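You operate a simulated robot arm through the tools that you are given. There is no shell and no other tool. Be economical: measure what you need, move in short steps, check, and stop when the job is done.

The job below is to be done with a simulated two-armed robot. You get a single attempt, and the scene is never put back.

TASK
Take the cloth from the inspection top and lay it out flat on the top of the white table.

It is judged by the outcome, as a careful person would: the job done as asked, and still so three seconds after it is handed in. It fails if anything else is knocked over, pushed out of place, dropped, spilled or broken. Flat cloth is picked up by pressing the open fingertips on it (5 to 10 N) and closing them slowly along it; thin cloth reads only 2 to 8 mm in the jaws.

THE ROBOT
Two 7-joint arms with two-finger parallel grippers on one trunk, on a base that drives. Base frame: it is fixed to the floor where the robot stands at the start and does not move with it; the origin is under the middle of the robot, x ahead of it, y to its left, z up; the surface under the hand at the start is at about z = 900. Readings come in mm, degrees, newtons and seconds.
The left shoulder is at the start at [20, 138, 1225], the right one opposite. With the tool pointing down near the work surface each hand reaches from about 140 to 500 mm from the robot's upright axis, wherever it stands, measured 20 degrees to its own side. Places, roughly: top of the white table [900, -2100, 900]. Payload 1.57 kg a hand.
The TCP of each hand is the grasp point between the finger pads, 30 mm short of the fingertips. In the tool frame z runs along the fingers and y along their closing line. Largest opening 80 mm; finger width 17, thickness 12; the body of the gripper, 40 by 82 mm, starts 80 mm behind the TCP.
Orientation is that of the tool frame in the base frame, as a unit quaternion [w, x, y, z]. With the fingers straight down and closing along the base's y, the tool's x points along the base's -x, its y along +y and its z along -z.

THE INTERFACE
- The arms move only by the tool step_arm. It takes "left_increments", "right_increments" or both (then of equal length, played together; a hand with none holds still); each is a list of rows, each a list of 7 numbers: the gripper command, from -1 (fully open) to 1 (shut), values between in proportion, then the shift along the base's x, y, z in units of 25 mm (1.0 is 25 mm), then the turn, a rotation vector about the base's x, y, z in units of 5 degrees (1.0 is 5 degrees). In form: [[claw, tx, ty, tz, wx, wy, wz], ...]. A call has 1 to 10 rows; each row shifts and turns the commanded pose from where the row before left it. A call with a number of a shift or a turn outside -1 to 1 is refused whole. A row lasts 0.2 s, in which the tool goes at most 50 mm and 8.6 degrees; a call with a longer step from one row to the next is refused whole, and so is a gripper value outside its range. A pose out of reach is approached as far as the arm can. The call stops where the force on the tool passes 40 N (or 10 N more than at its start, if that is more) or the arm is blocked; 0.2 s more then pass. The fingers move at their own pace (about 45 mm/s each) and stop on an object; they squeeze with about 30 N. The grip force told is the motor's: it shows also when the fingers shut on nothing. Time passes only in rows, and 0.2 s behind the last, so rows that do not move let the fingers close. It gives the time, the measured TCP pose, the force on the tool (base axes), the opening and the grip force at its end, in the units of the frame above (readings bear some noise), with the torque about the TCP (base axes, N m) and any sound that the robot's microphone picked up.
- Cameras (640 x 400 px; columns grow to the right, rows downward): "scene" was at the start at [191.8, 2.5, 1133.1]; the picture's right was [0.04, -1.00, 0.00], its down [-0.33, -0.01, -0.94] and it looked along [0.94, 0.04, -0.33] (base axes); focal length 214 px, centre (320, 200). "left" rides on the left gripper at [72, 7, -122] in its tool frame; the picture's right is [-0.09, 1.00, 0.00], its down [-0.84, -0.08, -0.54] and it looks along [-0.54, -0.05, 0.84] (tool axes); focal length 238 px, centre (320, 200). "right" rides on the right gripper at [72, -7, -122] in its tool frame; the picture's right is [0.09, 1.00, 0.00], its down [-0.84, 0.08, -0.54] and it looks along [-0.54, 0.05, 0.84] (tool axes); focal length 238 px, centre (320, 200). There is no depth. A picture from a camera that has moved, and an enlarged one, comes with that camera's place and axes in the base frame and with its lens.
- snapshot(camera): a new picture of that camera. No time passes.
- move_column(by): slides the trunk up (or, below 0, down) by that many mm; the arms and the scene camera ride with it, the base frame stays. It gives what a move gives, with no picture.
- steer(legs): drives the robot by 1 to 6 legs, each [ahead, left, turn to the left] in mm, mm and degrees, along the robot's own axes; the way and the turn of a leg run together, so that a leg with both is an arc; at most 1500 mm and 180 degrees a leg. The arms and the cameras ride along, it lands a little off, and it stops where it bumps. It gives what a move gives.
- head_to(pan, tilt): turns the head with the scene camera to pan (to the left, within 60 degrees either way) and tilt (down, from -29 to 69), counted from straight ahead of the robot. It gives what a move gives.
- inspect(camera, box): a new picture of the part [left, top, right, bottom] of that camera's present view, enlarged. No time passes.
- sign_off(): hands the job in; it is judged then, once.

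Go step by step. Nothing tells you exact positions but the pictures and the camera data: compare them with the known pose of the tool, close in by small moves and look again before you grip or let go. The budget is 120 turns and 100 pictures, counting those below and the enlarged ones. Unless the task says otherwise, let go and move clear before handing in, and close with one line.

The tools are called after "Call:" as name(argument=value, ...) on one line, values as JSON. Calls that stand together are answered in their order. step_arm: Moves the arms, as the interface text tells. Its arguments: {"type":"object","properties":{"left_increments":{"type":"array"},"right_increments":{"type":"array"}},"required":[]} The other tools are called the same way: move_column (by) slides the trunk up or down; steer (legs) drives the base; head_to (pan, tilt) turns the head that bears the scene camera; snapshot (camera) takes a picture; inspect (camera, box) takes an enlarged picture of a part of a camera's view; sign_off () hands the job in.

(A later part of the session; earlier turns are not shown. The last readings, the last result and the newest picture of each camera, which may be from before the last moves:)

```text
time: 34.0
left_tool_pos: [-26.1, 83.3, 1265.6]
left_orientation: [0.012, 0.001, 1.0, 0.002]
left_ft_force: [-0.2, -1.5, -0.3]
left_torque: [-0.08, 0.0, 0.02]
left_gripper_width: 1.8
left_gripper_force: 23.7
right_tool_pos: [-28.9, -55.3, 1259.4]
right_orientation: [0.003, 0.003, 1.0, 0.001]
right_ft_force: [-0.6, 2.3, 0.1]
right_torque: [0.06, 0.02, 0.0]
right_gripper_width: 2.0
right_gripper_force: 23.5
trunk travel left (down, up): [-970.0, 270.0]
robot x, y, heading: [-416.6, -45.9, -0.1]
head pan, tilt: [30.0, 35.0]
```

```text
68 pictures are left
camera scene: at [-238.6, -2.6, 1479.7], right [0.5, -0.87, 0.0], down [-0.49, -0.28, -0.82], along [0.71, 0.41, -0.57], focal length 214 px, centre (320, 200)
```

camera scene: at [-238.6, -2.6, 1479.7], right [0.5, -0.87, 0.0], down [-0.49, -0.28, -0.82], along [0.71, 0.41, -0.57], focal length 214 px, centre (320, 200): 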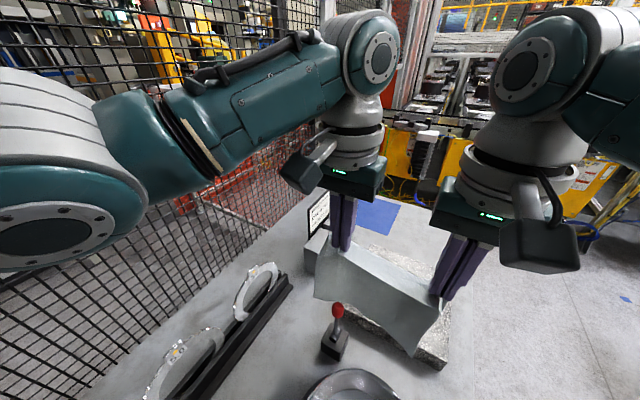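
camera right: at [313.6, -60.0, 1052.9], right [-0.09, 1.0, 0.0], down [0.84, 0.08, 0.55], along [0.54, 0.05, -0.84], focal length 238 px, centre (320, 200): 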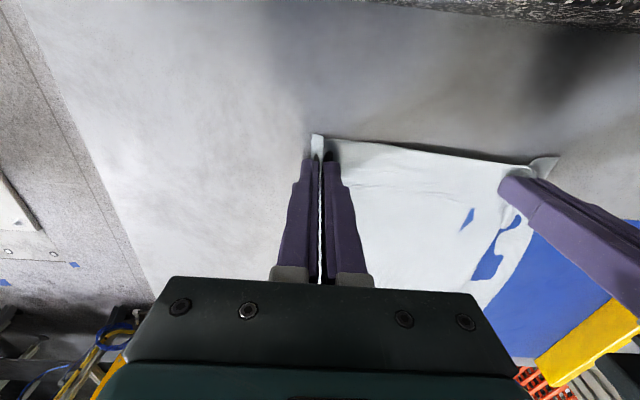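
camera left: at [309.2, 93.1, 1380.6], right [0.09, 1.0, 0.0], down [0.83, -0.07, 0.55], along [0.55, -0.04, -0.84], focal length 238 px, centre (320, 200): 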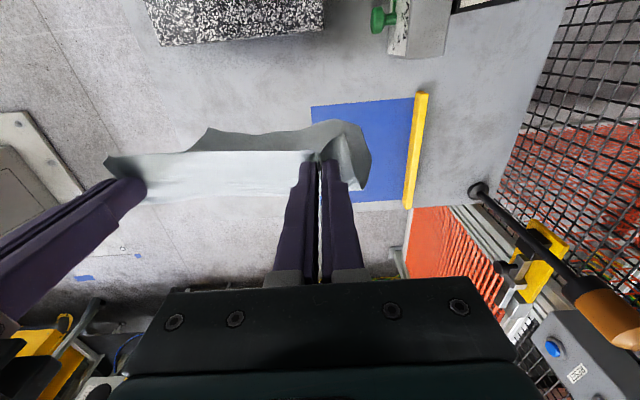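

The robot stopped about 35 mm short, so something behind or to its left is touching. I'll look around before moving again.

Call:
head_to(pan=10, tilt=69)

Call:
snapshot(camera="scene")

Call:
head_to(pan=60, tilt=20)

Call:
snapshot(camera="scene")

Call:
head_to(pan=-60, tilt=25)

Call:
snapshot(camera="scene")

```text
time: 35.0
left_tool_pos: [-25.0, 83.6, 1265.0]
left_orientation: [0.013, 0.001, 1.0, 0.002]
left_ft_force: [0.4, -3.5, 0.1]
left_torque: [-0.09, 0.02, -0.03]
left_gripper_width: 2.1
left_gripper_force: 23.9
right_tool_pos: [-27.3, -54.7, 1258.7]
right_orientation: [0.003, 0.003, 1.0, 0.002]
right_ft_force: [0.6, 3.0, 0.3]
right_torque: [0.08, -0.03, 0.02]
right_gripper_width: 1.9
right_gripper_force: 23.7
trunk travel left (down, up): [-970.0, 270.0]
robot x, y, heading: [-417.5, -48.0, 0.1]
head pan, tilt: [10.0, 68.8]
```

```text
67 pictures are left
camera scene: at [-259.5, -36.5, 1435.9], right [0.17, -0.99, 0.0], down [-0.92, -0.16, -0.37], along [0.36, 0.06, -0.93], focal length 214 px, centre (320, 200)
```

scene: 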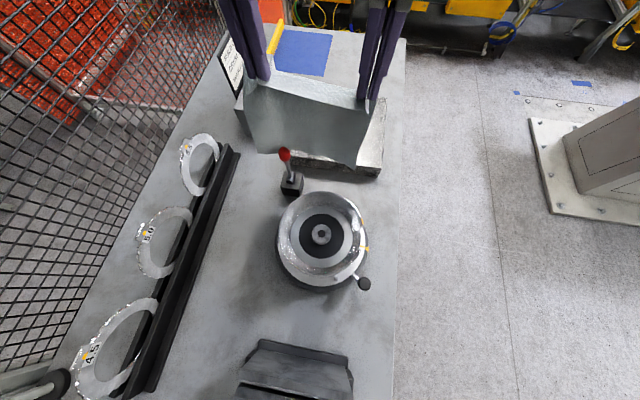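

```text
time: 36.2
left_tool_pos: [-24.6, 83.2, 1265.1]
left_orientation: [0.012, 0.001, 1.0, 0.002]
left_ft_force: [-0.5, -2.2, -1.2]
left_torque: [-0.07, 0.03, -0.02]
left_gripper_width: 2.0
left_gripper_force: 23.5
right_tool_pos: [-28.0, -54.1, 1259.4]
right_orientation: [0.003, 0.003, 1.0, 0.002]
right_ft_force: [0.6, 1.4, 0.3]
right_torque: [0.06, 0.0, -0.01]
right_gripper_width: 1.9
right_gripper_force: 23.5
trunk travel left (down, up): [-970.0, 270.0]
robot x, y, heading: [-418.4, -47.0, 0.0]
head pan, tilt: [60.0, 20.0]
```

```text
66 pictures are left
camera scene: at [-268.1, 34.3, 1503.3], right [0.86, -0.5, 0.01], down [-0.17, -0.29, -0.94], along [0.48, 0.81, -0.34], focal length 214 px, centre (320, 200)
```

scene: 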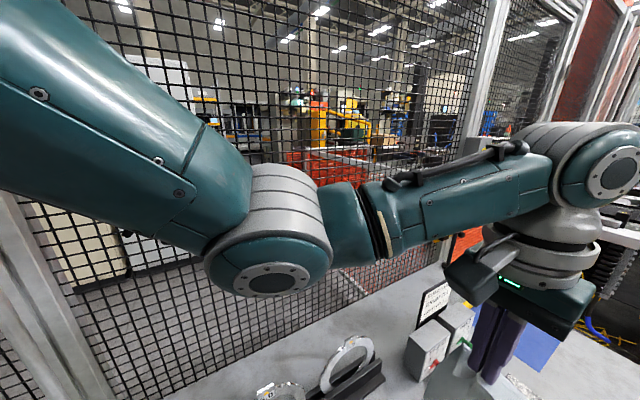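

```text
time: 38.2
left_tool_pos: [-25.4, 84.5, 1264.6]
left_orientation: [0.013, 0.0, 1.0, 0.003]
left_ft_force: [0.1, -2.1, 0.4]
left_torque: [-0.05, 0.0, 0.0]
left_gripper_width: 2.0
left_gripper_force: 24.0
right_tool_pos: [-28.5, -54.4, 1258.8]
right_orientation: [0.003, 0.003, 1.0, 0.002]
right_ft_force: [0.1, 2.7, 0.2]
right_torque: [0.09, 0.01, 0.03]
right_gripper_width: 1.7
right_gripper_force: 23.2
trunk travel left (down, up): [-970.0, 270.0]
robot x, y, heading: [-414.2, -44.2, 0.1]
head pan, tilt: [-60.0, 25.0]
```

```text
65 pictures are left
camera scene: at [-269.0, -125.8, 1494.8], right [-0.87, -0.5, -0.01], down [-0.2, 0.37, -0.91], along [0.45, -0.79, -0.42], focal length 214 px, centre (320, 200)
```

scene: 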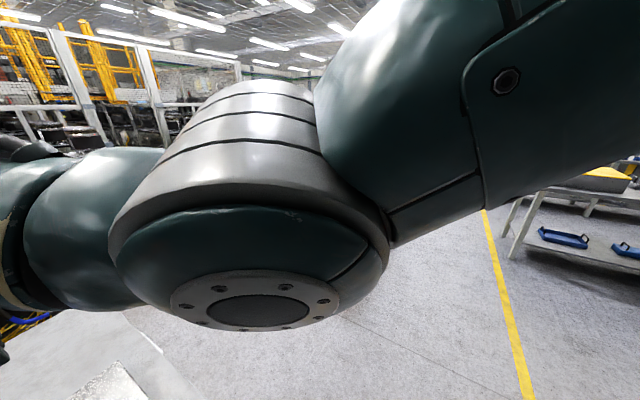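

The inspection top is a long bench that continues under and behind the robot, with a ring fixture and a lever on it. Clear floor lies to the right, so I'll raise the cloth further, ease forward off the contact, then go right.

Call:
move_column(by=150)

Call:
steer(legs=[[40, 0, 0]])

Call:
head_to(pan=0, tilt=65)

Call:
snapshot(camera="scene")

```text
time: 40.0
left_tool_pos: [-29.2, 82.2, 1411.4]
left_orientation: [0.009, 0.0, 1.0, 0.001]
left_ft_force: [0.5, -1.0, -0.5]
left_torque: [-0.04, 0.03, -0.02]
left_gripper_width: 1.9
left_gripper_force: 23.8
right_tool_pos: [-33.3, -56.6, 1405.8]
right_orientation: [-0.001, 0.003, 1.0, 0.001]
right_ft_force: [-0.6, 2.9, 0.1]
right_torque: [0.06, -0.03, -0.01]
right_gripper_width: 1.9
right_gripper_force: 23.7
trunk travel left (down, up): [-1120.0, 120.0]
robot x, y, heading: [-416.5, -45.1, -0.3]
head pan, tilt: [-60.0, 25.0]
```

```text
time: 40.8
left_tool_pos: [9.5, 82.6, 1411.9]
left_orientation: [0.009, 0.001, 1.0, 0.0]
left_ft_force: [0.8, -2.9, -0.1]
left_torque: [-0.07, -0.01, -0.06]
left_gripper_width: 1.7
left_gripper_force: 23.5
right_tool_pos: [6.8, -56.9, 1405.7]
right_orientation: [-0.001, 0.003, 1.0, 0.001]
right_ft_force: [-0.1, 1.9, 0.1]
right_torque: [0.1, -0.02, 0.0]
right_gripper_width: 2.1
right_gripper_force: 23.2
trunk travel left (down, up): [-1120.0, 120.0]
robot x, y, heading: [-377.1, -48.9, -0.1]
head pan, tilt: [-60.0, 25.0]
```

```text
time: 42.1
left_tool_pos: [9.9, 82.0, 1411.8]
left_orientation: [0.009, 0.001, 1.0, 0.001]
left_ft_force: [-0.8, -2.0, -0.6]
left_torque: [-0.09, 0.02, 0.02]
left_gripper_width: 1.8
left_gripper_force: 23.6
right_tool_pos: [7.7, -55.4, 1407.1]
right_orientation: [-0.001, 0.004, 1.0, 0.0]
right_ft_force: [-0.1, 1.6, -0.7]
right_torque: [0.07, 0.03, -0.02]
right_gripper_width: 1.9
right_gripper_force: 23.1
trunk travel left (down, up): [-1120.0, 120.0]
robot x, y, heading: [-375.9, -42.0, -0.2]
head pan, tilt: [0.0, 65.0]
```

```text
64 pictures are left
camera scene: at [-217.7, -47.1, 1588.2], right [0.0, -1.0, 0.0], down [-0.91, 0.0, -0.42], along [0.42, 0.0, -0.91], focal length 214 px, centre (320, 200)
```

scene: 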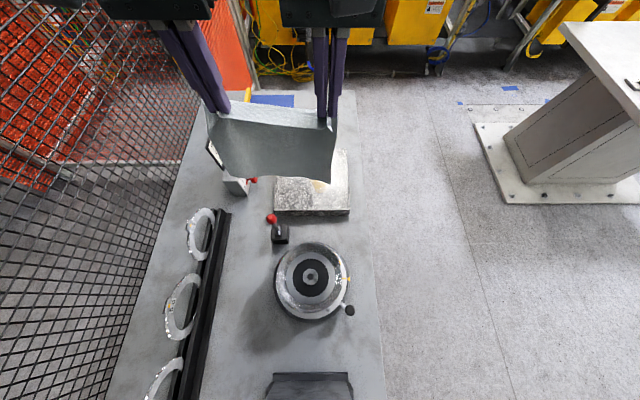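

Call:
steer(legs=[[0, -620, 0], [0, 0, -90]])

Call:
head_to(pan=45, tilt=35)

Call:
snapshot(camera="scene")

```text
time: 49.4
left_tool_pos: [-246.8, -1046.7, 1411.7]
left_orientation: [0.007, 0.704, 0.71, -0.006]
left_ft_force: [-2.3, 0.0, -0.6]
left_torque: [-0.03, 0.05, 0.04]
left_gripper_width: 1.7
left_gripper_force: 23.7
right_tool_pos: [-384.5, -1044.8, 1406.3]
right_orientation: [0.0, 0.706, 0.708, 0.001]
right_ft_force: [1.6, 0.4, 0.0]
right_torque: [0.0, -0.06, 0.05]
right_gripper_width: 1.7
right_gripper_force: 23.9
trunk travel left (down, up): [-1120.0, 120.0]
robot x, y, heading: [-380.1, -659.9, -89.7]
head pan, tilt: [0.0, 65.0]
```

```text
time: 50.5
left_tool_pos: [-247.0, -1048.0, 1412.4]
left_orientation: [0.007, 0.704, 0.71, -0.006]
left_ft_force: [-1.6, 0.3, 0.4]
left_torque: [-0.01, 0.05, 0.02]
left_gripper_width: 1.8
left_gripper_force: 23.4
right_tool_pos: [-385.8, -1046.0, 1406.9]
right_orientation: [0.0, 0.706, 0.708, 0.002]
right_ft_force: [2.0, 0.7, 0.4]
right_torque: [-0.01, -0.04, 0.04]
right_gripper_width: 1.7
right_gripper_force: 23.4
trunk travel left (down, up): [-1120.0, 120.0]
robot x, y, heading: [-376.8, -662.6, -89.7]
head pan, tilt: [45.0, 35.0]
```

```text
63 pictures are left
camera scene: at [-315.9, -824.3, 1628.0], right [-0.7, -0.71, 0.0], down [-0.41, 0.4, -0.82], along [0.58, -0.57, -0.57], focal length 214 px, centre (320, 200)
```

scene: 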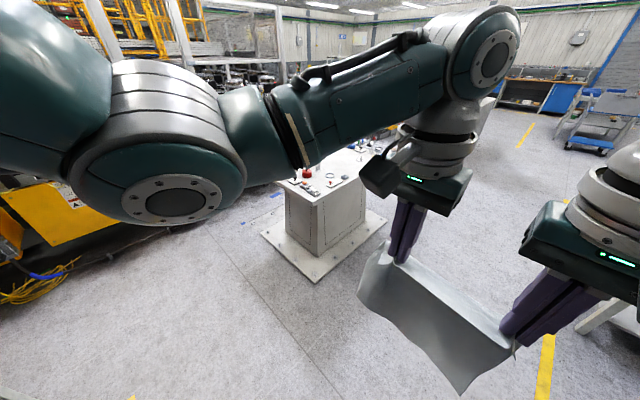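

Still holding. I'll drive sideways until the robot is in front of the white table.

Call:
steer(legs=[[0, 1150, 0]])

Call:
head_to(pan=0, tilt=40)

Call:
snapshot(camera="scene")

Call:
snapshot(camera="right")

```text
time: 56.4
left_tool_pos: [905.0, -1037.1, 1411.5]
left_orientation: [0.007, 0.703, 0.711, -0.006]
left_ft_force: [-1.5, -0.4, -0.3]
left_torque: [0.0, 0.07, -0.02]
left_gripper_width: 1.9
left_gripper_force: 23.4
right_tool_pos: [766.3, -1036.1, 1406.6]
right_orientation: [-0.001, 0.705, 0.709, 0.001]
right_ft_force: [1.8, 0.4, 0.2]
right_torque: [-0.02, -0.1, 0.0]
right_gripper_width: 1.7
right_gripper_force: 23.0
trunk travel left (down, up): [-1120.0, 120.0]
robot x, y, heading: [772.8, -652.1, -89.6]
head pan, tilt: [45.0, 35.0]
```

```text
time: 57.5
left_tool_pos: [904.8, -1037.3, 1412.6]
left_orientation: [0.007, 0.703, 0.711, -0.006]
left_ft_force: [-1.8, 0.3, -0.5]
left_torque: [-0.04, 0.08, 0.02]
left_gripper_width: 1.8
left_gripper_force: 23.4
right_tool_pos: [766.6, -1034.6, 1406.3]
right_orientation: [0.0, 0.705, 0.709, 0.002]
right_ft_force: [2.6, -0.2, 0.1]
right_torque: [0.0, -0.09, 0.0]
right_gripper_width: 2.0
right_gripper_force: 22.9
trunk travel left (down, up): [-1120.0, 120.0]
robot x, y, heading: [772.8, -652.7, -89.5]
head pan, tilt: [0.0, 40.0]
```

```text
62 pictures are left
camera scene: at [772.9, -837.7, 1620.5], right [-1.0, -0.01, 0.0], down [-0.01, 0.64, -0.77], along [0.01, -0.77, -0.64], focal length 214 px, centre (320, 200)
```

scene: 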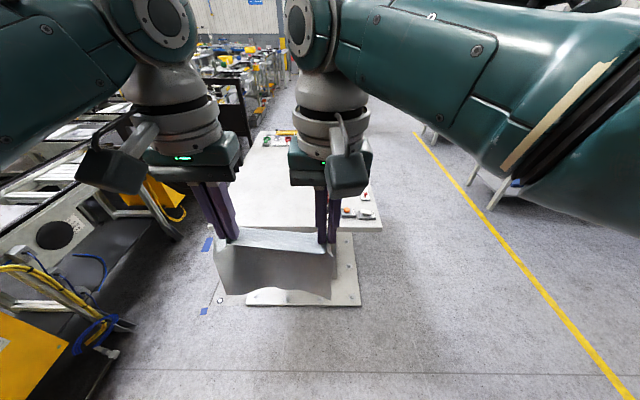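

```text
61 pictures are left
camera right: at [759.7, -963.8, 1528.9], right [1.0, 0.1, 0.0], down [0.08, -0.84, 0.54], along [0.05, -0.54, -0.84], focal length 238 px, centre (320, 200)
```

right: 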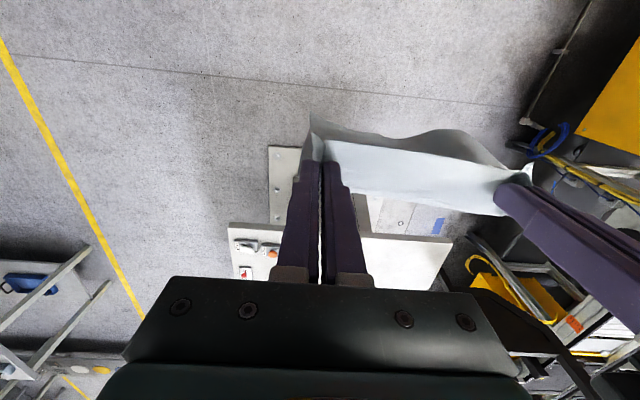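

The table's near edge is at about y −1490, running x 500–1280, with the items towards its right and far sides. I'll shift further left and closer, then look again.

Call:
steer(legs=[[0, 200, 0], [350, 0, 0]])

Call:
head_to(pan=0, tilt=50)

Call:
snapshot(camera="scene")

Call:
snapshot(camera="right")

Call:
snapshot(camera="left")

```text
time: 61.0
left_tool_pos: [1109.7, -1382.2, 1412.1]
left_orientation: [0.007, 0.703, 0.711, -0.005]
left_ft_force: [-2.2, 1.4, -0.5]
left_torque: [0.06, 0.06, 0.06]
left_gripper_width: 1.9
left_gripper_force: 23.6
right_tool_pos: [971.5, -1382.0, 1406.8]
right_orientation: [0.001, 0.705, 0.71, 0.001]
right_ft_force: [1.4, -0.1, 0.3]
right_torque: [0.04, -0.11, 0.06]
right_gripper_width: 1.7
right_gripper_force: 23.6
trunk travel left (down, up): [-1120.0, 120.0]
robot x, y, heading: [979.0, -1000.8, -89.6]
head pan, tilt: [0.0, 40.0]
```

```text
time: 61.7
left_tool_pos: [1110.1, -1382.0, 1411.8]
left_orientation: [0.007, 0.703, 0.711, -0.006]
left_ft_force: [-1.4, -0.7, 0.5]
left_torque: [0.01, 0.02, -0.03]
left_gripper_width: 1.8
left_gripper_force: 23.8
right_tool_pos: [970.1, -1381.5, 1406.4]
right_orientation: [0.0, 0.705, 0.709, 0.0]
right_ft_force: [1.4, 0.0, 0.1]
right_torque: [-0.02, -0.08, 0.03]
right_gripper_width: 1.8
right_gripper_force: 23.6
trunk travel left (down, up): [-1120.0, 120.0]
robot x, y, heading: [972.3, -998.7, -89.6]
head pan, tilt: [0.0, 50.0]
```

```text
60 pictures are left
camera scene: at [977.3, -1176.0, 1606.3], right [-1.0, -0.01, 0.0], down [-0.01, 0.77, -0.64], along [0.01, -0.64, -0.77], focal length 214 px, centre (320, 200)
```

scene: 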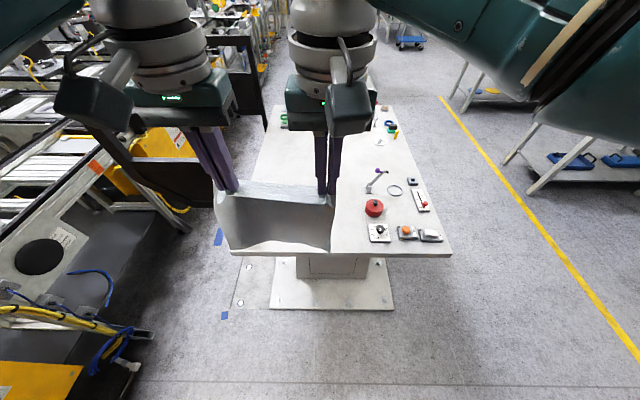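

```text
59 pictures are left
camera right: at [964.5, -1310.1, 1528.8], right [1.0, 0.1, 0.0], down [0.08, -0.84, 0.54], along [0.06, -0.54, -0.84], focal length 238 px, centre (320, 200)
```

right: 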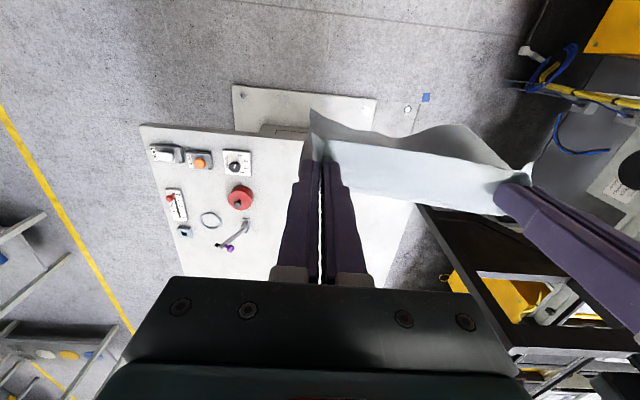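

```text
58 pictures are left
camera left: at [1115.3, -1309.4, 1533.5], right [1.0, -0.08, 0.0], down [-0.07, -0.83, 0.56], along [-0.04, -0.56, -0.83], focal length 238 px, centre (320, 200)
```

left: 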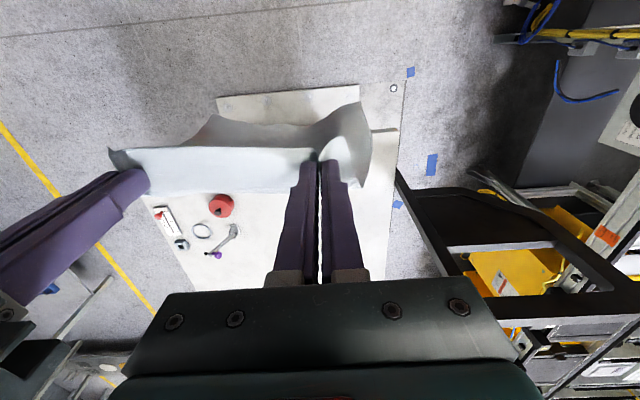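

The free patch is around x 850–1250, y −1550 to −1800. The tall black panel to the left worries me for the elbow, so I'll check it.

Call:
head_to(pan=45, tilt=45)

Call:
snapshot(camera="scene")

```text
time: 62.8
left_tool_pos: [1109.3, -1383.2, 1411.4]
left_orientation: [0.007, 0.703, 0.711, -0.006]
left_ft_force: [-2.0, -0.9, -0.9]
left_torque: [0.02, 0.04, 0.0]
left_gripper_width: 2.0
left_gripper_force: 23.7
right_tool_pos: [972.0, -1381.7, 1406.2]
right_orientation: [0.0, 0.704, 0.71, 0.001]
right_ft_force: [2.4, -0.5, 0.1]
right_torque: [0.05, -0.06, 0.04]
right_gripper_width: 1.6
right_gripper_force: 23.5
trunk travel left (down, up): [-1120.0, 120.0]
robot x, y, heading: [974.9, -999.0, -89.1]
head pan, tilt: [45.0, 45.0]
```

```text
57 pictures are left
camera scene: at [1034.6, -1155.9, 1613.2], right [-0.7, -0.71, 0.0], down [-0.5, 0.5, -0.71], along [0.5, -0.49, -0.71], focal length 214 px, centre (320, 200)
```

scene: 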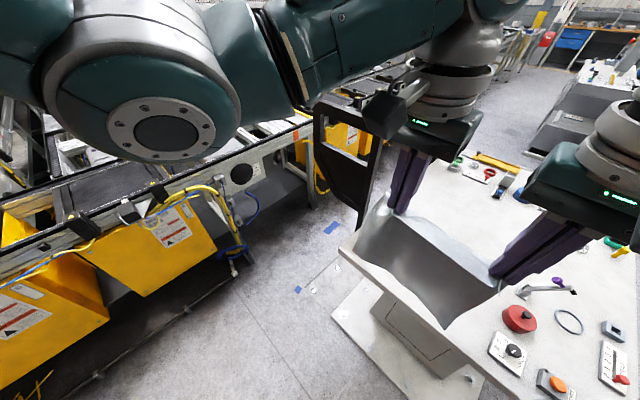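

The black panel stands around y −1870, well beyond where the elbow goes. I'll drive forward to the laying position with a slight shift to the right, then lower partway.

Call:
steer(legs=[[310, -30, 0]])

Call:
move_column(by=-190)

Call:
head_to(pan=0, tilt=50)

Call:
snapshot(camera="scene")

```text
time: 64.9
left_tool_pos: [1084.4, -1691.5, 1411.9]
left_orientation: [0.007, 0.702, 0.712, -0.006]
left_ft_force: [-1.1, 0.2, -0.9]
left_torque: [0.01, 0.07, 0.02]
left_gripper_width: 1.9
left_gripper_force: 23.5
right_tool_pos: [945.3, -1690.0, 1406.9]
right_orientation: [0.0, 0.704, 0.711, 0.002]
right_ft_force: [3.0, -0.4, -0.4]
right_torque: [-0.01, -0.07, 0.02]
right_gripper_width: 1.8
right_gripper_force: 23.1
trunk travel left (down, up): [-1120.0, 120.0]
robot x, y, heading: [947.3, -1304.9, -89.4]
head pan, tilt: [45.0, 45.0]
```

```text
time: 67.0
left_tool_pos: [1084.0, -1691.4, 1220.9]
left_orientation: [0.007, 0.702, 0.712, -0.006]
left_ft_force: [-1.3, 0.1, 0.4]
left_torque: [-0.01, 0.02, 0.01]
left_gripper_width: 2.1
left_gripper_force: 24.2
right_tool_pos: [946.6, -1691.3, 1217.2]
right_orientation: [0.0, 0.704, 0.71, 0.001]
right_ft_force: [1.3, 0.2, 0.0]
right_torque: [0.03, -0.08, 0.03]
right_gripper_width: 1.8
right_gripper_force: 23.6
trunk travel left (down, up): [-930.0, 310.0]
robot x, y, heading: [952.0, -1305.7, -89.5]
head pan, tilt: [45.0, 45.0]
```

```text
time: 68.1
left_tool_pos: [1084.4, -1693.2, 1220.9]
left_orientation: [0.007, 0.703, 0.712, -0.005]
left_ft_force: [-1.6, 0.3, 0.1]
left_torque: [0.01, 0.09, 0.04]
left_gripper_width: 2.1
left_gripper_force: 23.8
right_tool_pos: [947.3, -1691.0, 1216.4]
right_orientation: [0.0, 0.704, 0.71, 0.001]
right_ft_force: [1.7, 0.9, -0.6]
right_torque: [-0.01, -0.06, 0.03]
right_gripper_width: 1.9
right_gripper_force: 23.8
trunk travel left (down, up): [-930.0, 310.0]
robot x, y, heading: [949.7, -1307.0, -89.2]
head pan, tilt: [0.0, 50.0]
```

```text
56 pictures are left
camera scene: at [951.6, -1485.2, 1416.3], right [-1.0, -0.01, 0.0], down [-0.01, 0.77, -0.64], along [0.01, -0.64, -0.77], focal length 214 px, centre (320, 200)
```

scene: 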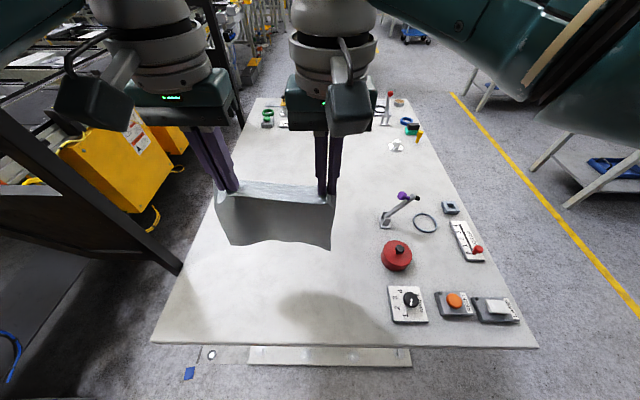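

The table is in full view, with the cloth over its free left part. Before lowering I want a closer look at the dark frame near the left elbow.

Call:
head_to(pan=50, tilt=30)

Call:
snapshot(camera="scene")

Call:
snapshot(camera="left")

```text
time: 69.3
left_tool_pos: [1084.4, -1691.4, 1221.9]
left_orientation: [0.007, 0.703, 0.711, -0.006]
left_ft_force: [-1.9, 0.1, -0.2]
left_torque: [0.01, 0.06, 0.0]
left_gripper_width: 2.0
left_gripper_force: 23.4
right_tool_pos: [946.1, -1690.5, 1216.7]
right_orientation: [0.001, 0.704, 0.71, 0.001]
right_ft_force: [1.5, 0.0, 0.3]
right_torque: [0.03, -0.04, 0.03]
right_gripper_width: 1.6
right_gripper_force: 23.9
trunk travel left (down, up): [-930.0, 310.0]
robot x, y, heading: [951.0, -1305.9, -89.4]
head pan, tilt: [50.0, 30.0]
```

```text
55 pictures are left
camera scene: at [1020.5, -1465.5, 1445.8], right [-0.63, -0.77, 0.0], down [-0.39, 0.32, -0.87], along [0.67, -0.55, -0.5], focal length 214 px, centre (320, 200)
```

scene: 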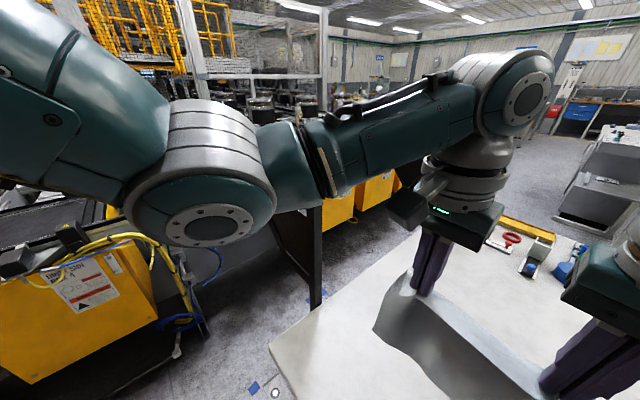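

```text
54 pictures are left
camera left: at [1089.8, -1618.3, 1343.4], right [1.0, -0.08, 0.0], down [-0.07, -0.83, 0.56], along [-0.04, -0.56, -0.83], focal length 238 px, centre (320, 200)
```

left: 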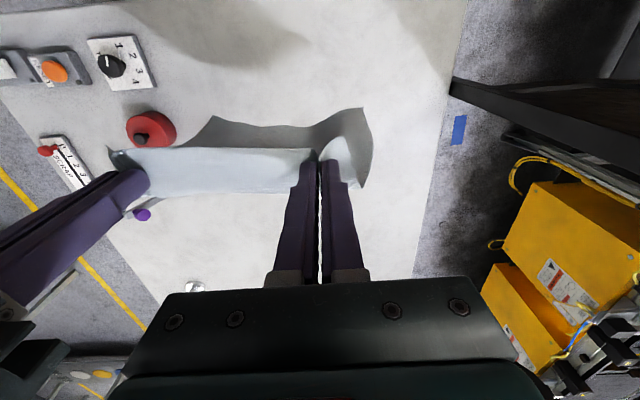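

The dark panel's edge stands at about x 1320, y −1705 and runs away from us, leaving roughly 170 mm of clearance to the left arm. I'll raise the hands relative to the trunk and bring the trunk down, so that the laying can be done with the arms alone.

Call:
step_arm(left_increments=[[1, 0, 0, 0.98, 0, 0, 0], [1, 0, 0, 0.98, 0, 0, 0], [1, 0, 0, 0.98, 0, 0, 0], [1, 0, 0, 0.98, 0, 0, 0], [1, 0, 0, 0.98, 0, 0, 0], [1, 0, 0, 0.98, 0, 0, 0], [1, 0, 0, 0.98, 0, 0, 0], [1, 0, 0, 0.9, 0, 0, 0]], right_increments=[[1, 0, 0, 1, 0, 0, 0], [1, 0, 0, 1, 0, 0, 0], [1, 0, 0, 1, 0, 0, 0], [1, 0, 0, 1, 0, 0, 0], [1, 0, 0, 1, 0, 0, 0], [1, 0, 0, 1, 0, 0, 0], [1, 0, 0, 1, 0, 0, 0], [1, 0, 0, 1, 0, 0, 0]])

Call:
move_column(by=-180)

Call:
snapshot(camera="scene")

```text
time: 71.1
left_tool_pos: [1084.9, -1692.6, 1416.2]
left_orientation: [0.007, 0.702, 0.712, -0.005]
left_ft_force: [-2.9, -0.6, 0.4]
left_torque: [0.0, 0.07, 0.0]
left_gripper_width: 1.7
left_gripper_force: 23.0
right_tool_pos: [945.8, -1689.1, 1415.2]
right_orientation: [0.0, 0.704, 0.71, 0.001]
right_ft_force: [2.5, -0.3, 0.5]
right_torque: [-0.01, -0.12, 0.02]
right_gripper_width: 1.9
right_gripper_force: 23.4
trunk travel left (down, up): [-930.0, 310.0]
robot x, y, heading: [950.2, -1305.3, -89.3]
head pan, tilt: [50.0, 30.0]
```

```text
time: 73.1
left_tool_pos: [1085.3, -1691.5, 1236.0]
left_orientation: [0.007, 0.702, 0.712, -0.006]
left_ft_force: [-3.2, 0.1, -0.4]
left_torque: [-0.02, 0.12, 0.03]
left_gripper_width: 1.8
left_gripper_force: 23.1
right_tool_pos: [945.4, -1689.8, 1235.2]
right_orientation: [0.001, 0.704, 0.71, 0.002]
right_ft_force: [3.3, 0.8, 0.1]
right_torque: [-0.02, -0.09, 0.03]
right_gripper_width: 1.8
right_gripper_force: 23.6
trunk travel left (down, up): [-750.0, 490.0]
robot x, y, heading: [946.9, -1307.4, -89.2]
head pan, tilt: [50.0, 30.0]
```

```text
53 pictures are left
camera scene: at [1020.6, -1465.5, 1265.8], right [-0.63, -0.77, 0.0], down [-0.39, 0.32, -0.87], along [0.67, -0.55, -0.5], focal length 214 px, centre (320, 200)
```

scene: 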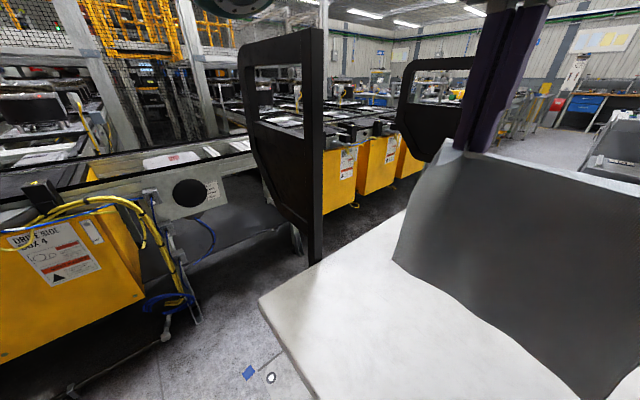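

The frame is now clearly placed and clear of the arms. I'll lower the trunk a last 60 mm and move the hands forward so the far edge touches down first.

Call:
move_column(by=-60)

Call:
step_arm(left_increments=[[1, 0, -0.8, 0, 0, 0, 0], [1, 0, -0.8, 0, 0, 0, 0], [1, 0, -0.8, 0, 0, 0, 0]], right_increments=[[1, 0, -0.8, 0, 0, 0, 0], [1, 0, -0.8, 0, 0, 0, 0], [1, 0, -0.8, 0, 0, 0, 0]])

Call:
head_to(pan=10, tilt=45)

Call:
snapshot(camera="scene")

Call:
snapshot(camera="left")

Call:
snapshot(camera="right")

```text
time: 74.1
left_tool_pos: [1085.3, -1692.7, 1175.5]
left_orientation: [0.007, 0.703, 0.712, -0.006]
left_ft_force: [-2.6, 0.0, 0.1]
left_torque: [0.02, 0.08, 0.03]
left_gripper_width: 1.9
left_gripper_force: 23.6
right_tool_pos: [945.7, -1689.7, 1175.6]
right_orientation: [0.0, 0.704, 0.71, 0.001]
right_ft_force: [2.6, -0.1, 0.6]
right_torque: [0.02, -0.07, -0.01]
right_gripper_width: 2.1
right_gripper_force: 22.7
trunk travel left (down, up): [-690.0, 550.0]
robot x, y, heading: [949.5, -1306.6, -89.4]
head pan, tilt: [50.0, 30.0]
```

```text
time: 74.9
left_tool_pos: [1084.4, -1752.9, 1175.8]
left_orientation: [0.006, 0.703, 0.711, -0.006]
left_ft_force: [-6.2, 0.6, -0.3]
left_torque: [-0.01, 0.2, 0.03]
left_gripper_width: 1.9
left_gripper_force: 23.5
right_tool_pos: [943.5, -1743.9, 1173.2]
right_orientation: [0.002, 0.703, 0.712, 0.001]
right_ft_force: [6.6, 0.2, 0.4]
right_torque: [0.01, -0.21, 0.07]
right_gripper_width: 1.8
right_gripper_force: 23.7
right hand out of reach, approached as far as the arm can: row 3
trunk travel left (down, up): [-690.0, 550.0]
robot x, y, heading: [950.4, -1304.3, -89.2]
head pan, tilt: [50.0, 30.0]
```

```text
time: 75.9
left_tool_pos: [1084.5, -1751.9, 1175.2]
left_orientation: [0.007, 0.702, 0.712, -0.005]
left_ft_force: [-9.5, -0.1, -0.8]
left_torque: [-0.01, 0.26, 0.0]
left_gripper_width: 2.0
left_gripper_force: 23.4
right_tool_pos: [942.5, -1743.9, 1173.7]
right_orientation: [0.0, 0.704, 0.71, 0.001]
right_ft_force: [9.5, -1.0, 0.1]
right_torque: [0.02, -0.26, 0.04]
right_gripper_width: 1.7
right_gripper_force: 23.3
trunk travel left (down, up): [-690.0, 550.0]
robot x, y, heading: [949.4, -1303.9, -89.3]
head pan, tilt: [10.0, 45.0]
```

```text
52 pictures are left
camera scene: at [965.8, -1488.1, 1183.2], right [-0.98, -0.19, 0.0], down [-0.13, 0.69, -0.71], along [0.13, -0.69, -0.71], focal length 214 px, centre (320, 200)
```

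scene: 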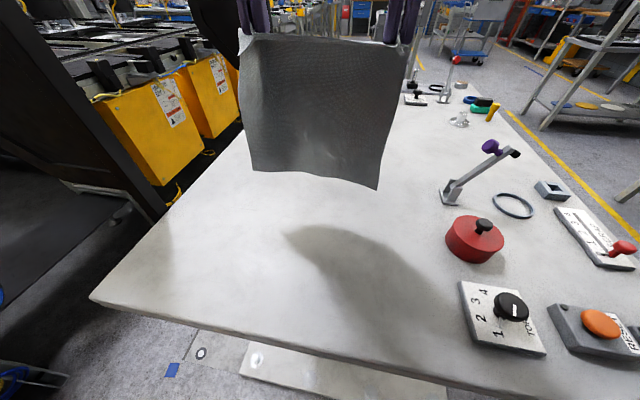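

```text
51 pictures are left
camera left: at [1090.5, -1678.4, 1297.6], right [1.0, -0.08, 0.0], down [-0.07, -0.83, 0.56], along [-0.04, -0.56, -0.83], focal length 238 px, centre (320, 200)
```

left: 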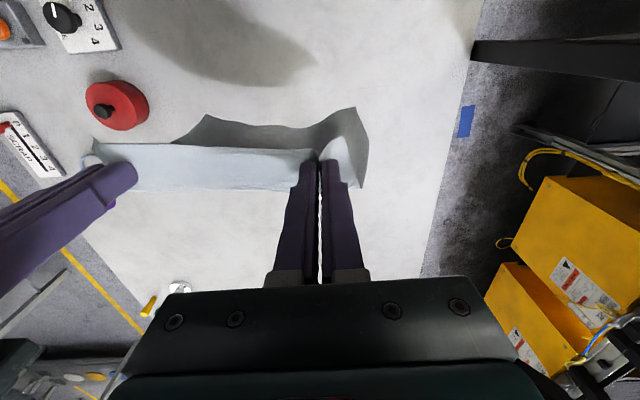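

```text
50 pictures are left
camera right: at [935.6, -1672.2, 1295.9], right [0.99, 0.1, 0.0], down [0.08, -0.84, 0.54], along [0.06, -0.54, -0.84], focal length 238 px, centre (320, 200)
```

right: 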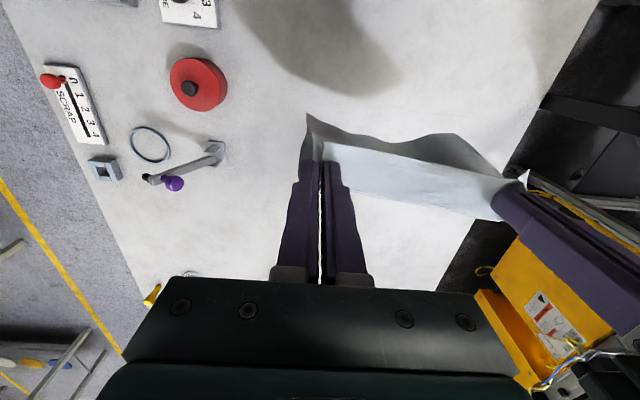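

The cloth hangs flat with its lower edge about 25 mm above the table. I'll level the hands, ease the tension, and move the robot 40 mm further in.

Call:
step_arm(left_increments=[[1, -0.1, 0.3, 0, 0, 0, 0], [1, 0, 0, 0, 0, 0, 0]], right_increments=[[1, 0.12, 0, 0.06, 0, 0, 0], [1, 0, 0, 0, 0, 0, 0]])

Call:
steer(legs=[[40, 0, 0]])

Call:
snapshot(camera="scene")

```text
time: 76.5
left_tool_pos: [1083.7, -1744.8, 1175.6]
left_orientation: [0.007, 0.701, 0.713, -0.005]
left_ft_force: [-2.5, 0.1, -0.1]
left_torque: [-0.01, 0.08, 0.02]
left_gripper_width: 2.0
left_gripper_force: 24.0
right_tool_pos: [944.6, -1744.4, 1175.9]
right_orientation: [-0.001, 0.704, 0.71, 0.001]
right_ft_force: [2.8, 0.5, 0.4]
right_torque: [0.02, -0.06, 0.02]
right_gripper_width: 1.7
right_gripper_force: 23.5
trunk travel left (down, up): [-690.0, 550.0]
robot x, y, heading: [952.0, -1309.7, -89.2]
head pan, tilt: [10.0, 45.0]
```

```text
time: 77.4
left_tool_pos: [1082.4, -1784.7, 1176.0]
left_orientation: [0.007, 0.702, 0.712, -0.005]
left_ft_force: [-1.2, 0.7, 0.5]
left_torque: [0.0, 0.03, 0.02]
left_gripper_width: 2.1
left_gripper_force: 23.8
right_tool_pos: [945.4, -1784.3, 1175.4]
right_orientation: [-0.001, 0.704, 0.71, 0.001]
right_ft_force: [1.7, 0.8, 0.4]
right_torque: [0.03, -0.04, -0.01]
right_gripper_width: 1.7
right_gripper_force: 23.5
trunk travel left (down, up): [-690.0, 550.0]
robot x, y, heading: [951.2, -1346.8, -89.3]
head pan, tilt: [10.0, 45.0]
```

```text
49 pictures are left
camera scene: at [966.2, -1527.9, 1183.2], right [-0.98, -0.19, 0.0], down [-0.13, 0.69, -0.71], along [0.13, -0.69, -0.71], focal length 214 px, centre (320, 200)
```

scene: 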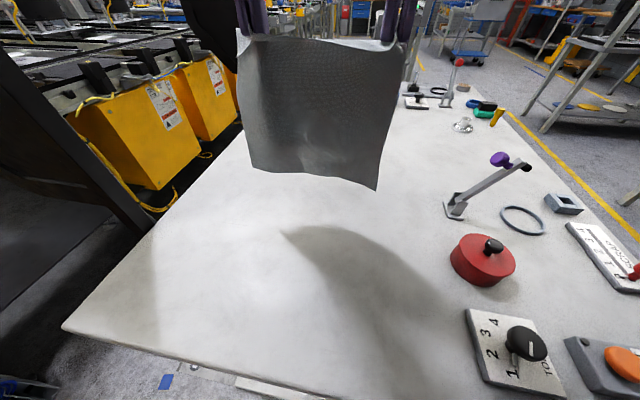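

Call:
step_arm(left_increments=[[1, 0, 0.08, -0.56, 0, 0, 0], [1, 0, 0.16, -0.64, 0, 0, 0], [1, 0, 0.52, -0.32, 0, 0, 0], [1, 0, 0.68, -0.24, 0, 0, 0], [1, 0, 0, 0, 0, 0, 0]], right_increments=[[1, 0, 0.08, -0.56, 0, 0, 0], [1, 0, 0.16, -0.64, 0, 0, 0], [1, 0, 0.52, -0.32, 0, 0, 0], [1, 0, 0.68, -0.24, 0, 0, 0], [1, 0, 0, 0, 0, 0, 0]])

Call:
snapshot(camera="scene")

```text
time: 78.6
left_tool_pos: [1083.2, -1749.0, 1131.6]
left_orientation: [0.007, 0.703, 0.712, -0.004]
left_ft_force: [-1.4, 0.6, 0.7]
left_torque: [0.0, 0.03, 0.01]
left_gripper_width: 1.8
left_gripper_force: 23.4
right_tool_pos: [945.3, -1747.4, 1132.0]
right_orientation: [-0.001, 0.703, 0.711, 0.001]
right_ft_force: [1.4, 0.6, 0.6]
right_torque: [0.0, -0.06, 0.02]
right_gripper_width: 1.8
right_gripper_force: 23.6
trunk travel left (down, up): [-690.0, 550.0]
robot x, y, heading: [952.1, -1346.4, -89.2]
head pan, tilt: [10.0, 45.0]
```

```text
48 pictures are left
camera scene: at [966.2, -1527.9, 1183.2], right [-0.98, -0.19, 0.0], down [-0.13, 0.69, -0.71], along [0.13, -0.69, -0.71], focal length 214 px, centre (320, 200)
```

scene: 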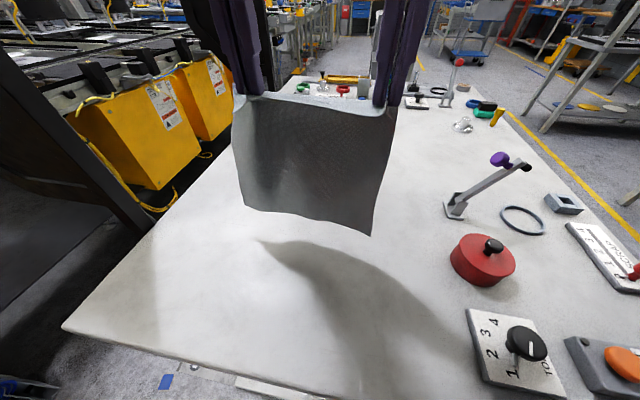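

Call:
inspect(camera="scene", box=[220, 80, 420, 260])

Call:
snapshot(camera="left")

```text
2.22 times, centred on (320, 170) of scene
camera zoom: at [966.2, -1527.9, 1183.2], right [-0.98, -0.19, 0.0], down [-0.13, 0.69, -0.71], along [0.13, -0.69, -0.71], focal length 477 px, centre (320, 267)
```

zoom: 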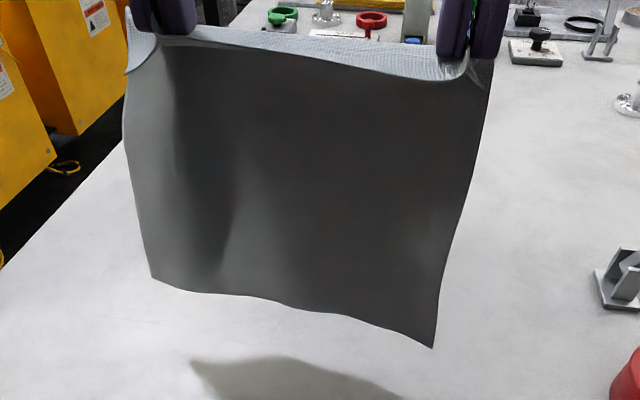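

```text
46 pictures are left
camera left: at [1088.6, -1675.3, 1253.1], right [1.0, -0.08, 0.0], down [-0.07, -0.83, 0.56], along [-0.04, -0.55, -0.83], focal length 238 px, centre (320, 200)
```

left: 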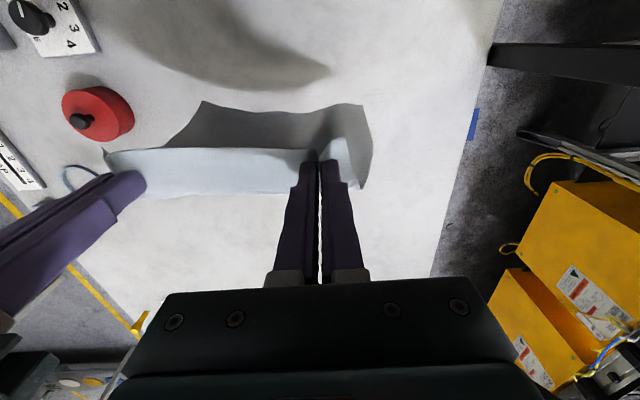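

The cloth's lower edge is nearly touching, but it would end too close to the table edge. I'll lift slightly, go 45 mm further in, and then lay from there.

Call:
step_arm(left_increments=[[1, 0, 0, 0.8, 0, 0, 0], [1, 0, 0, 0.4, 0, 0, 0]], right_increments=[[1, 0, 0, 0.8, 0, 0, 0], [1, 0, 0, 0.4, 0, 0, 0]])

Call:
steer(legs=[[45, 0, 0]])

Call:
step_arm(left_increments=[[1, 0, -0.2, -0.6, 0, 0, 0], [1, 0, 0, -0.8, 0, 0, 0], [1, 0, 0.1, -0.3, 0, 0, 0], [1, 0, 0.2, -0.3, 0, 0, 0], [1, 0, 0, 0, 0, 0, 0]], right_increments=[[1, 0, -0.2, -0.6, 0, 0, 0], [1, 0, 0, -0.8, 0, 0, 0], [1, 0, 0.1, -0.3, 0, 0, 0], [1, 0, 0.2, -0.3, 0, 0, 0], [1, 0, 0, 0, 0, 0, 0]])

Call:
snapshot(camera="scene")

```text
time: 79.2
left_tool_pos: [1083.3, -1749.0, 1162.1]
left_orientation: [0.006, 0.702, 0.712, -0.005]
left_ft_force: [-1.6, -0.5, 0.4]
left_torque: [-0.02, 0.03, -0.02]
left_gripper_width: 2.1
left_gripper_force: 24.1
right_tool_pos: [945.5, -1748.0, 1161.3]
right_orientation: [0.0, 0.704, 0.71, 0.001]
right_ft_force: [2.0, -0.1, 0.1]
right_torque: [0.03, -0.02, 0.07]
right_gripper_width: 1.9
right_gripper_force: 24.1
trunk travel left (down, up): [-690.0, 550.0]
robot x, y, heading: [952.0, -1349.2, -89.3]
head pan, tilt: [10.0, 45.0]
```

```text
time: 80.1
left_tool_pos: [1082.8, -1794.8, 1162.3]
left_orientation: [0.007, 0.702, 0.712, -0.005]
left_ft_force: [-1.5, -0.2, 0.3]
left_torque: [0.01, 0.03, 0.0]
left_gripper_width: 1.6
left_gripper_force: 23.7
right_tool_pos: [946.1, -1791.7, 1161.2]
right_orientation: [0.0, 0.704, 0.71, 0.001]
right_ft_force: [0.7, -0.2, 1.2]
right_torque: [-0.01, -0.05, 0.06]
right_gripper_width: 1.8
right_gripper_force: 23.5
trunk travel left (down, up): [-690.0, 550.0]
robot x, y, heading: [950.7, -1389.6, -89.3]
head pan, tilt: [10.0, 45.0]
```

```text
time: 81.3
left_tool_pos: [1084.6, -1791.5, 1113.4]
left_orientation: [0.007, 0.702, 0.712, -0.005]
left_ft_force: [-1.2, 0.4, 0.9]
left_torque: [-0.01, 0.07, 0.04]
left_gripper_width: 1.8
left_gripper_force: 23.9
right_tool_pos: [945.9, -1789.2, 1111.3]
right_orientation: [0.0, 0.704, 0.71, 0.001]
right_ft_force: [1.4, -0.2, 0.1]
right_torque: [0.0, -0.04, 0.0]
right_gripper_width: 1.9
right_gripper_force: 23.6
trunk travel left (down, up): [-690.0, 550.0]
robot x, y, heading: [949.8, -1389.6, -89.2]
head pan, tilt: [10.0, 45.0]
```

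```text
45 pictures are left
camera scene: at [966.8, -1572.3, 1183.2], right [-0.98, -0.19, 0.0], down [-0.13, 0.69, -0.71], along [0.13, -0.69, -0.71], focal length 214 px, centre (320, 200)
```

scene: 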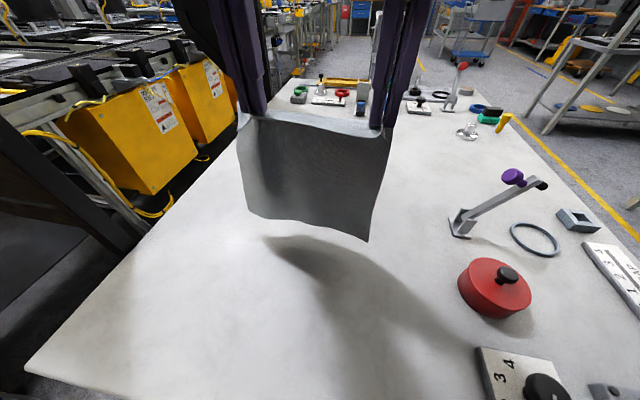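

Call:
step_arm(left_increments=[[1, 0, 0, -0.4, 0, 0, 0], [1, 0, 0, -0.4, 0, 0, 0], [1, 0, 0, 0, 0, 0, 0]], right_increments=[[1, 0, 0, -0.36, 0, 0, 0], [1, 0, 0, -0.36, 0, 0, 0], [1, 0, 0, 0, 0, 0, 0]])

Call:
snapshot(camera="scene")

```text
time: 82.1
left_tool_pos: [1083.7, -1791.2, 1092.7]
left_orientation: [0.007, 0.703, 0.712, -0.005]
left_ft_force: [-2.1, 0.1, -0.6]
left_torque: [0.02, 0.05, -0.01]
left_gripper_width: 1.7
left_gripper_force: 23.6
right_tool_pos: [945.8, -1788.1, 1093.0]
right_orientation: [0.0, 0.704, 0.71, 0.0]
right_ft_force: [1.9, -0.3, -0.3]
right_torque: [0.03, -0.07, 0.0]
right_gripper_width: 1.7
right_gripper_force: 23.4
trunk travel left (down, up): [-690.0, 550.0]
robot x, y, heading: [948.4, -1388.4, -89.5]
head pan, tilt: [10.0, 45.0]
```

```text
44 pictures are left
camera scene: at [966.8, -1572.3, 1183.2], right [-0.98, -0.19, 0.0], down [-0.13, 0.69, -0.71], along [0.13, -0.69, -0.71], focal length 214 px, centre (320, 200)
```

scene: 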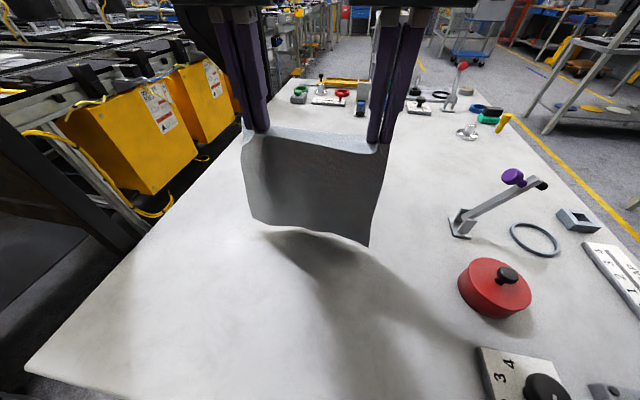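

Call:
step_arm(left_increments=[[1, 0, 0, -0.4, 0, 0, 0], [1, 0, 0, -0.4, 0, 0, 0], [1, 0, 0, 0, 0, 0, 0]], right_increments=[[1, 0, 0, -0.4, 0, 0, 0], [1, 0, 0, -0.4, 0, 0, 0], [1, 0, 0, 0, 0, 0, 0]])

Call:
inspect(camera="scene", box=[220, 100, 420, 260])

```text
time: 82.9
left_tool_pos: [1083.9, -1791.1, 1072.2]
left_orientation: [0.008, 0.702, 0.712, -0.006]
left_ft_force: [-1.5, 0.4, -0.3]
left_torque: [0.03, 0.03, 0.0]
left_gripper_width: 1.9
left_gripper_force: 23.4
right_tool_pos: [945.5, -1787.9, 1072.8]
right_orientation: [0.0, 0.704, 0.71, 0.002]
right_ft_force: [1.1, 0.3, 0.1]
right_torque: [-0.03, -0.04, 0.03]
right_gripper_width: 2.0
right_gripper_force: 23.5
trunk travel left (down, up): [-690.0, 550.0]
robot x, y, heading: [952.5, -1393.0, -89.4]
head pan, tilt: [10.0, 45.0]
```

```text
2.50 times, centred on (320, 180) of scene
camera zoom: at [966.8, -1572.3, 1183.2], right [-0.98, -0.19, 0.0], down [-0.13, 0.69, -0.71], along [0.13, -0.69, -0.71], focal length 536 px, centre (320, 250)
```

zoom: 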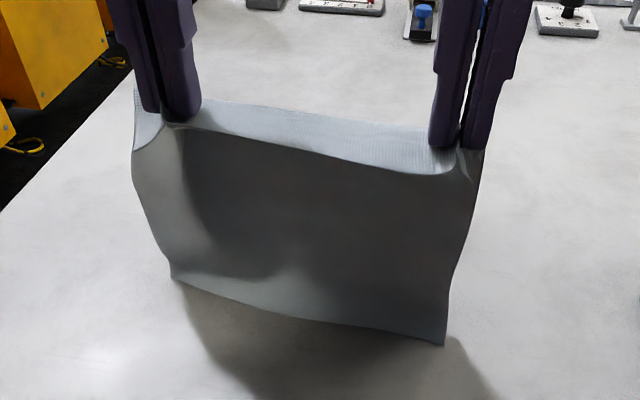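

The lower edge is touching but wants to curl back toward the robot. I'll lift a little and check the left elbow's clearance, since I want to start further in and then pull back so the edge trails correctly.

Call:
step_arm(left_increments=[[1, 0, 0, 0.8, 0, 0, 0], [1, 0, 0, 0.8, 0, 0, 0], [1, 0, 0, 0.4, 0, 0, 0]], right_increments=[[1, 0, 0, 0.8, 0, 0, 0], [1, 0, 0, 0.8, 0, 0, 0], [1, 0, 0, 0.4, 0, 0, 0]])

Call:
head_to(pan=60, tilt=10)

Call:
snapshot(camera="scene")

Call:
head_to(pan=-45, tilt=25)

Call:
snapshot(camera="scene")

```text
time: 83.7
left_tool_pos: [1084.5, -1791.0, 1123.6]
left_orientation: [0.007, 0.702, 0.712, -0.006]
left_ft_force: [-0.9, -0.4, 0.7]
left_torque: [-0.01, 0.08, 0.01]
left_gripper_width: 2.2
left_gripper_force: 23.3
right_tool_pos: [945.7, -1788.0, 1122.6]
right_orientation: [-0.001, 0.704, 0.71, 0.002]
right_ft_force: [2.1, 0.0, -0.2]
right_torque: [0.03, -0.05, 0.02]
right_gripper_width: 2.0
right_gripper_force: 23.7
trunk travel left (down, up): [-690.0, 550.0]
robot x, y, heading: [951.1, -1391.9, -89.3]
head pan, tilt: [10.0, 45.0]
```

```text
time: 84.9
left_tool_pos: [1083.7, -1791.8, 1122.3]
left_orientation: [0.007, 0.702, 0.712, -0.006]
left_ft_force: [-2.0, -0.2, -0.4]
left_torque: [0.04, 0.04, 0.03]
left_gripper_width: 1.9
left_gripper_force: 23.8
right_tool_pos: [945.7, -1786.9, 1122.7]
right_orientation: [-0.001, 0.704, 0.71, 0.001]
right_ft_force: [0.7, -0.3, 0.1]
right_torque: [0.03, -0.03, 0.02]
right_gripper_width: 1.9
right_gripper_force: 23.6
trunk travel left (down, up): [-690.0, 550.0]
robot x, y, heading: [951.1, -1394.5, -89.6]
head pan, tilt: [60.0, 10.0]
```

```text
42 pictures are left
camera scene: at [1032.7, -1537.9, 1238.1], right [-0.49, -0.87, 0.0], down [-0.15, 0.09, -0.98], along [0.86, -0.48, -0.17], focal length 214 px, centre (320, 200)
```

scene: 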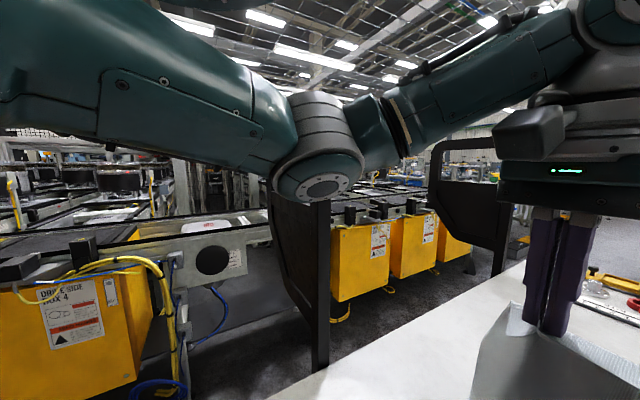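

```text
time: 86.7
left_tool_pos: [1083.9, -1791.3, 1122.3]
left_orientation: [0.007, 0.702, 0.712, -0.005]
left_ft_force: [-2.1, 0.4, 0.6]
left_torque: [0.0, 0.08, 0.02]
left_gripper_width: 2.0
left_gripper_force: 23.6
right_tool_pos: [945.3, -1788.4, 1122.2]
right_orientation: [0.0, 0.704, 0.711, 0.0]
right_ft_force: [0.9, -0.6, -0.6]
right_torque: [0.01, -0.05, 0.06]
right_gripper_width: 2.1
right_gripper_force: 23.1
trunk travel left (down, up): [-690.0, 550.0]
robot x, y, heading: [952.1, -1392.2, -89.3]
head pan, tilt: [-45.0, 25.0]
```

```text
41 pictures are left
camera scene: at [887.3, -1558.4, 1213.8], right [-0.72, 0.7, 0.0], down [0.29, 0.3, -0.91], along [-0.63, -0.65, -0.42], focal length 214 px, centre (320, 200)
```

scene: 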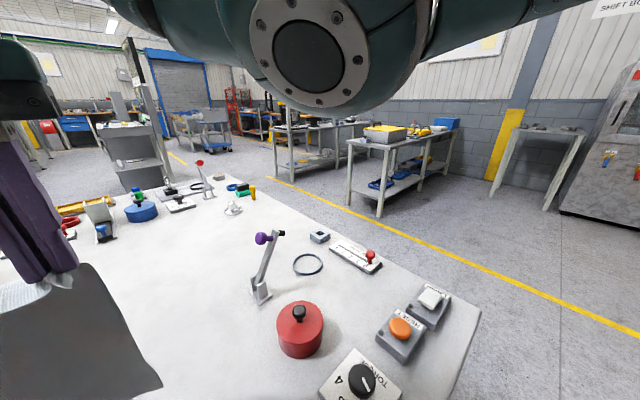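

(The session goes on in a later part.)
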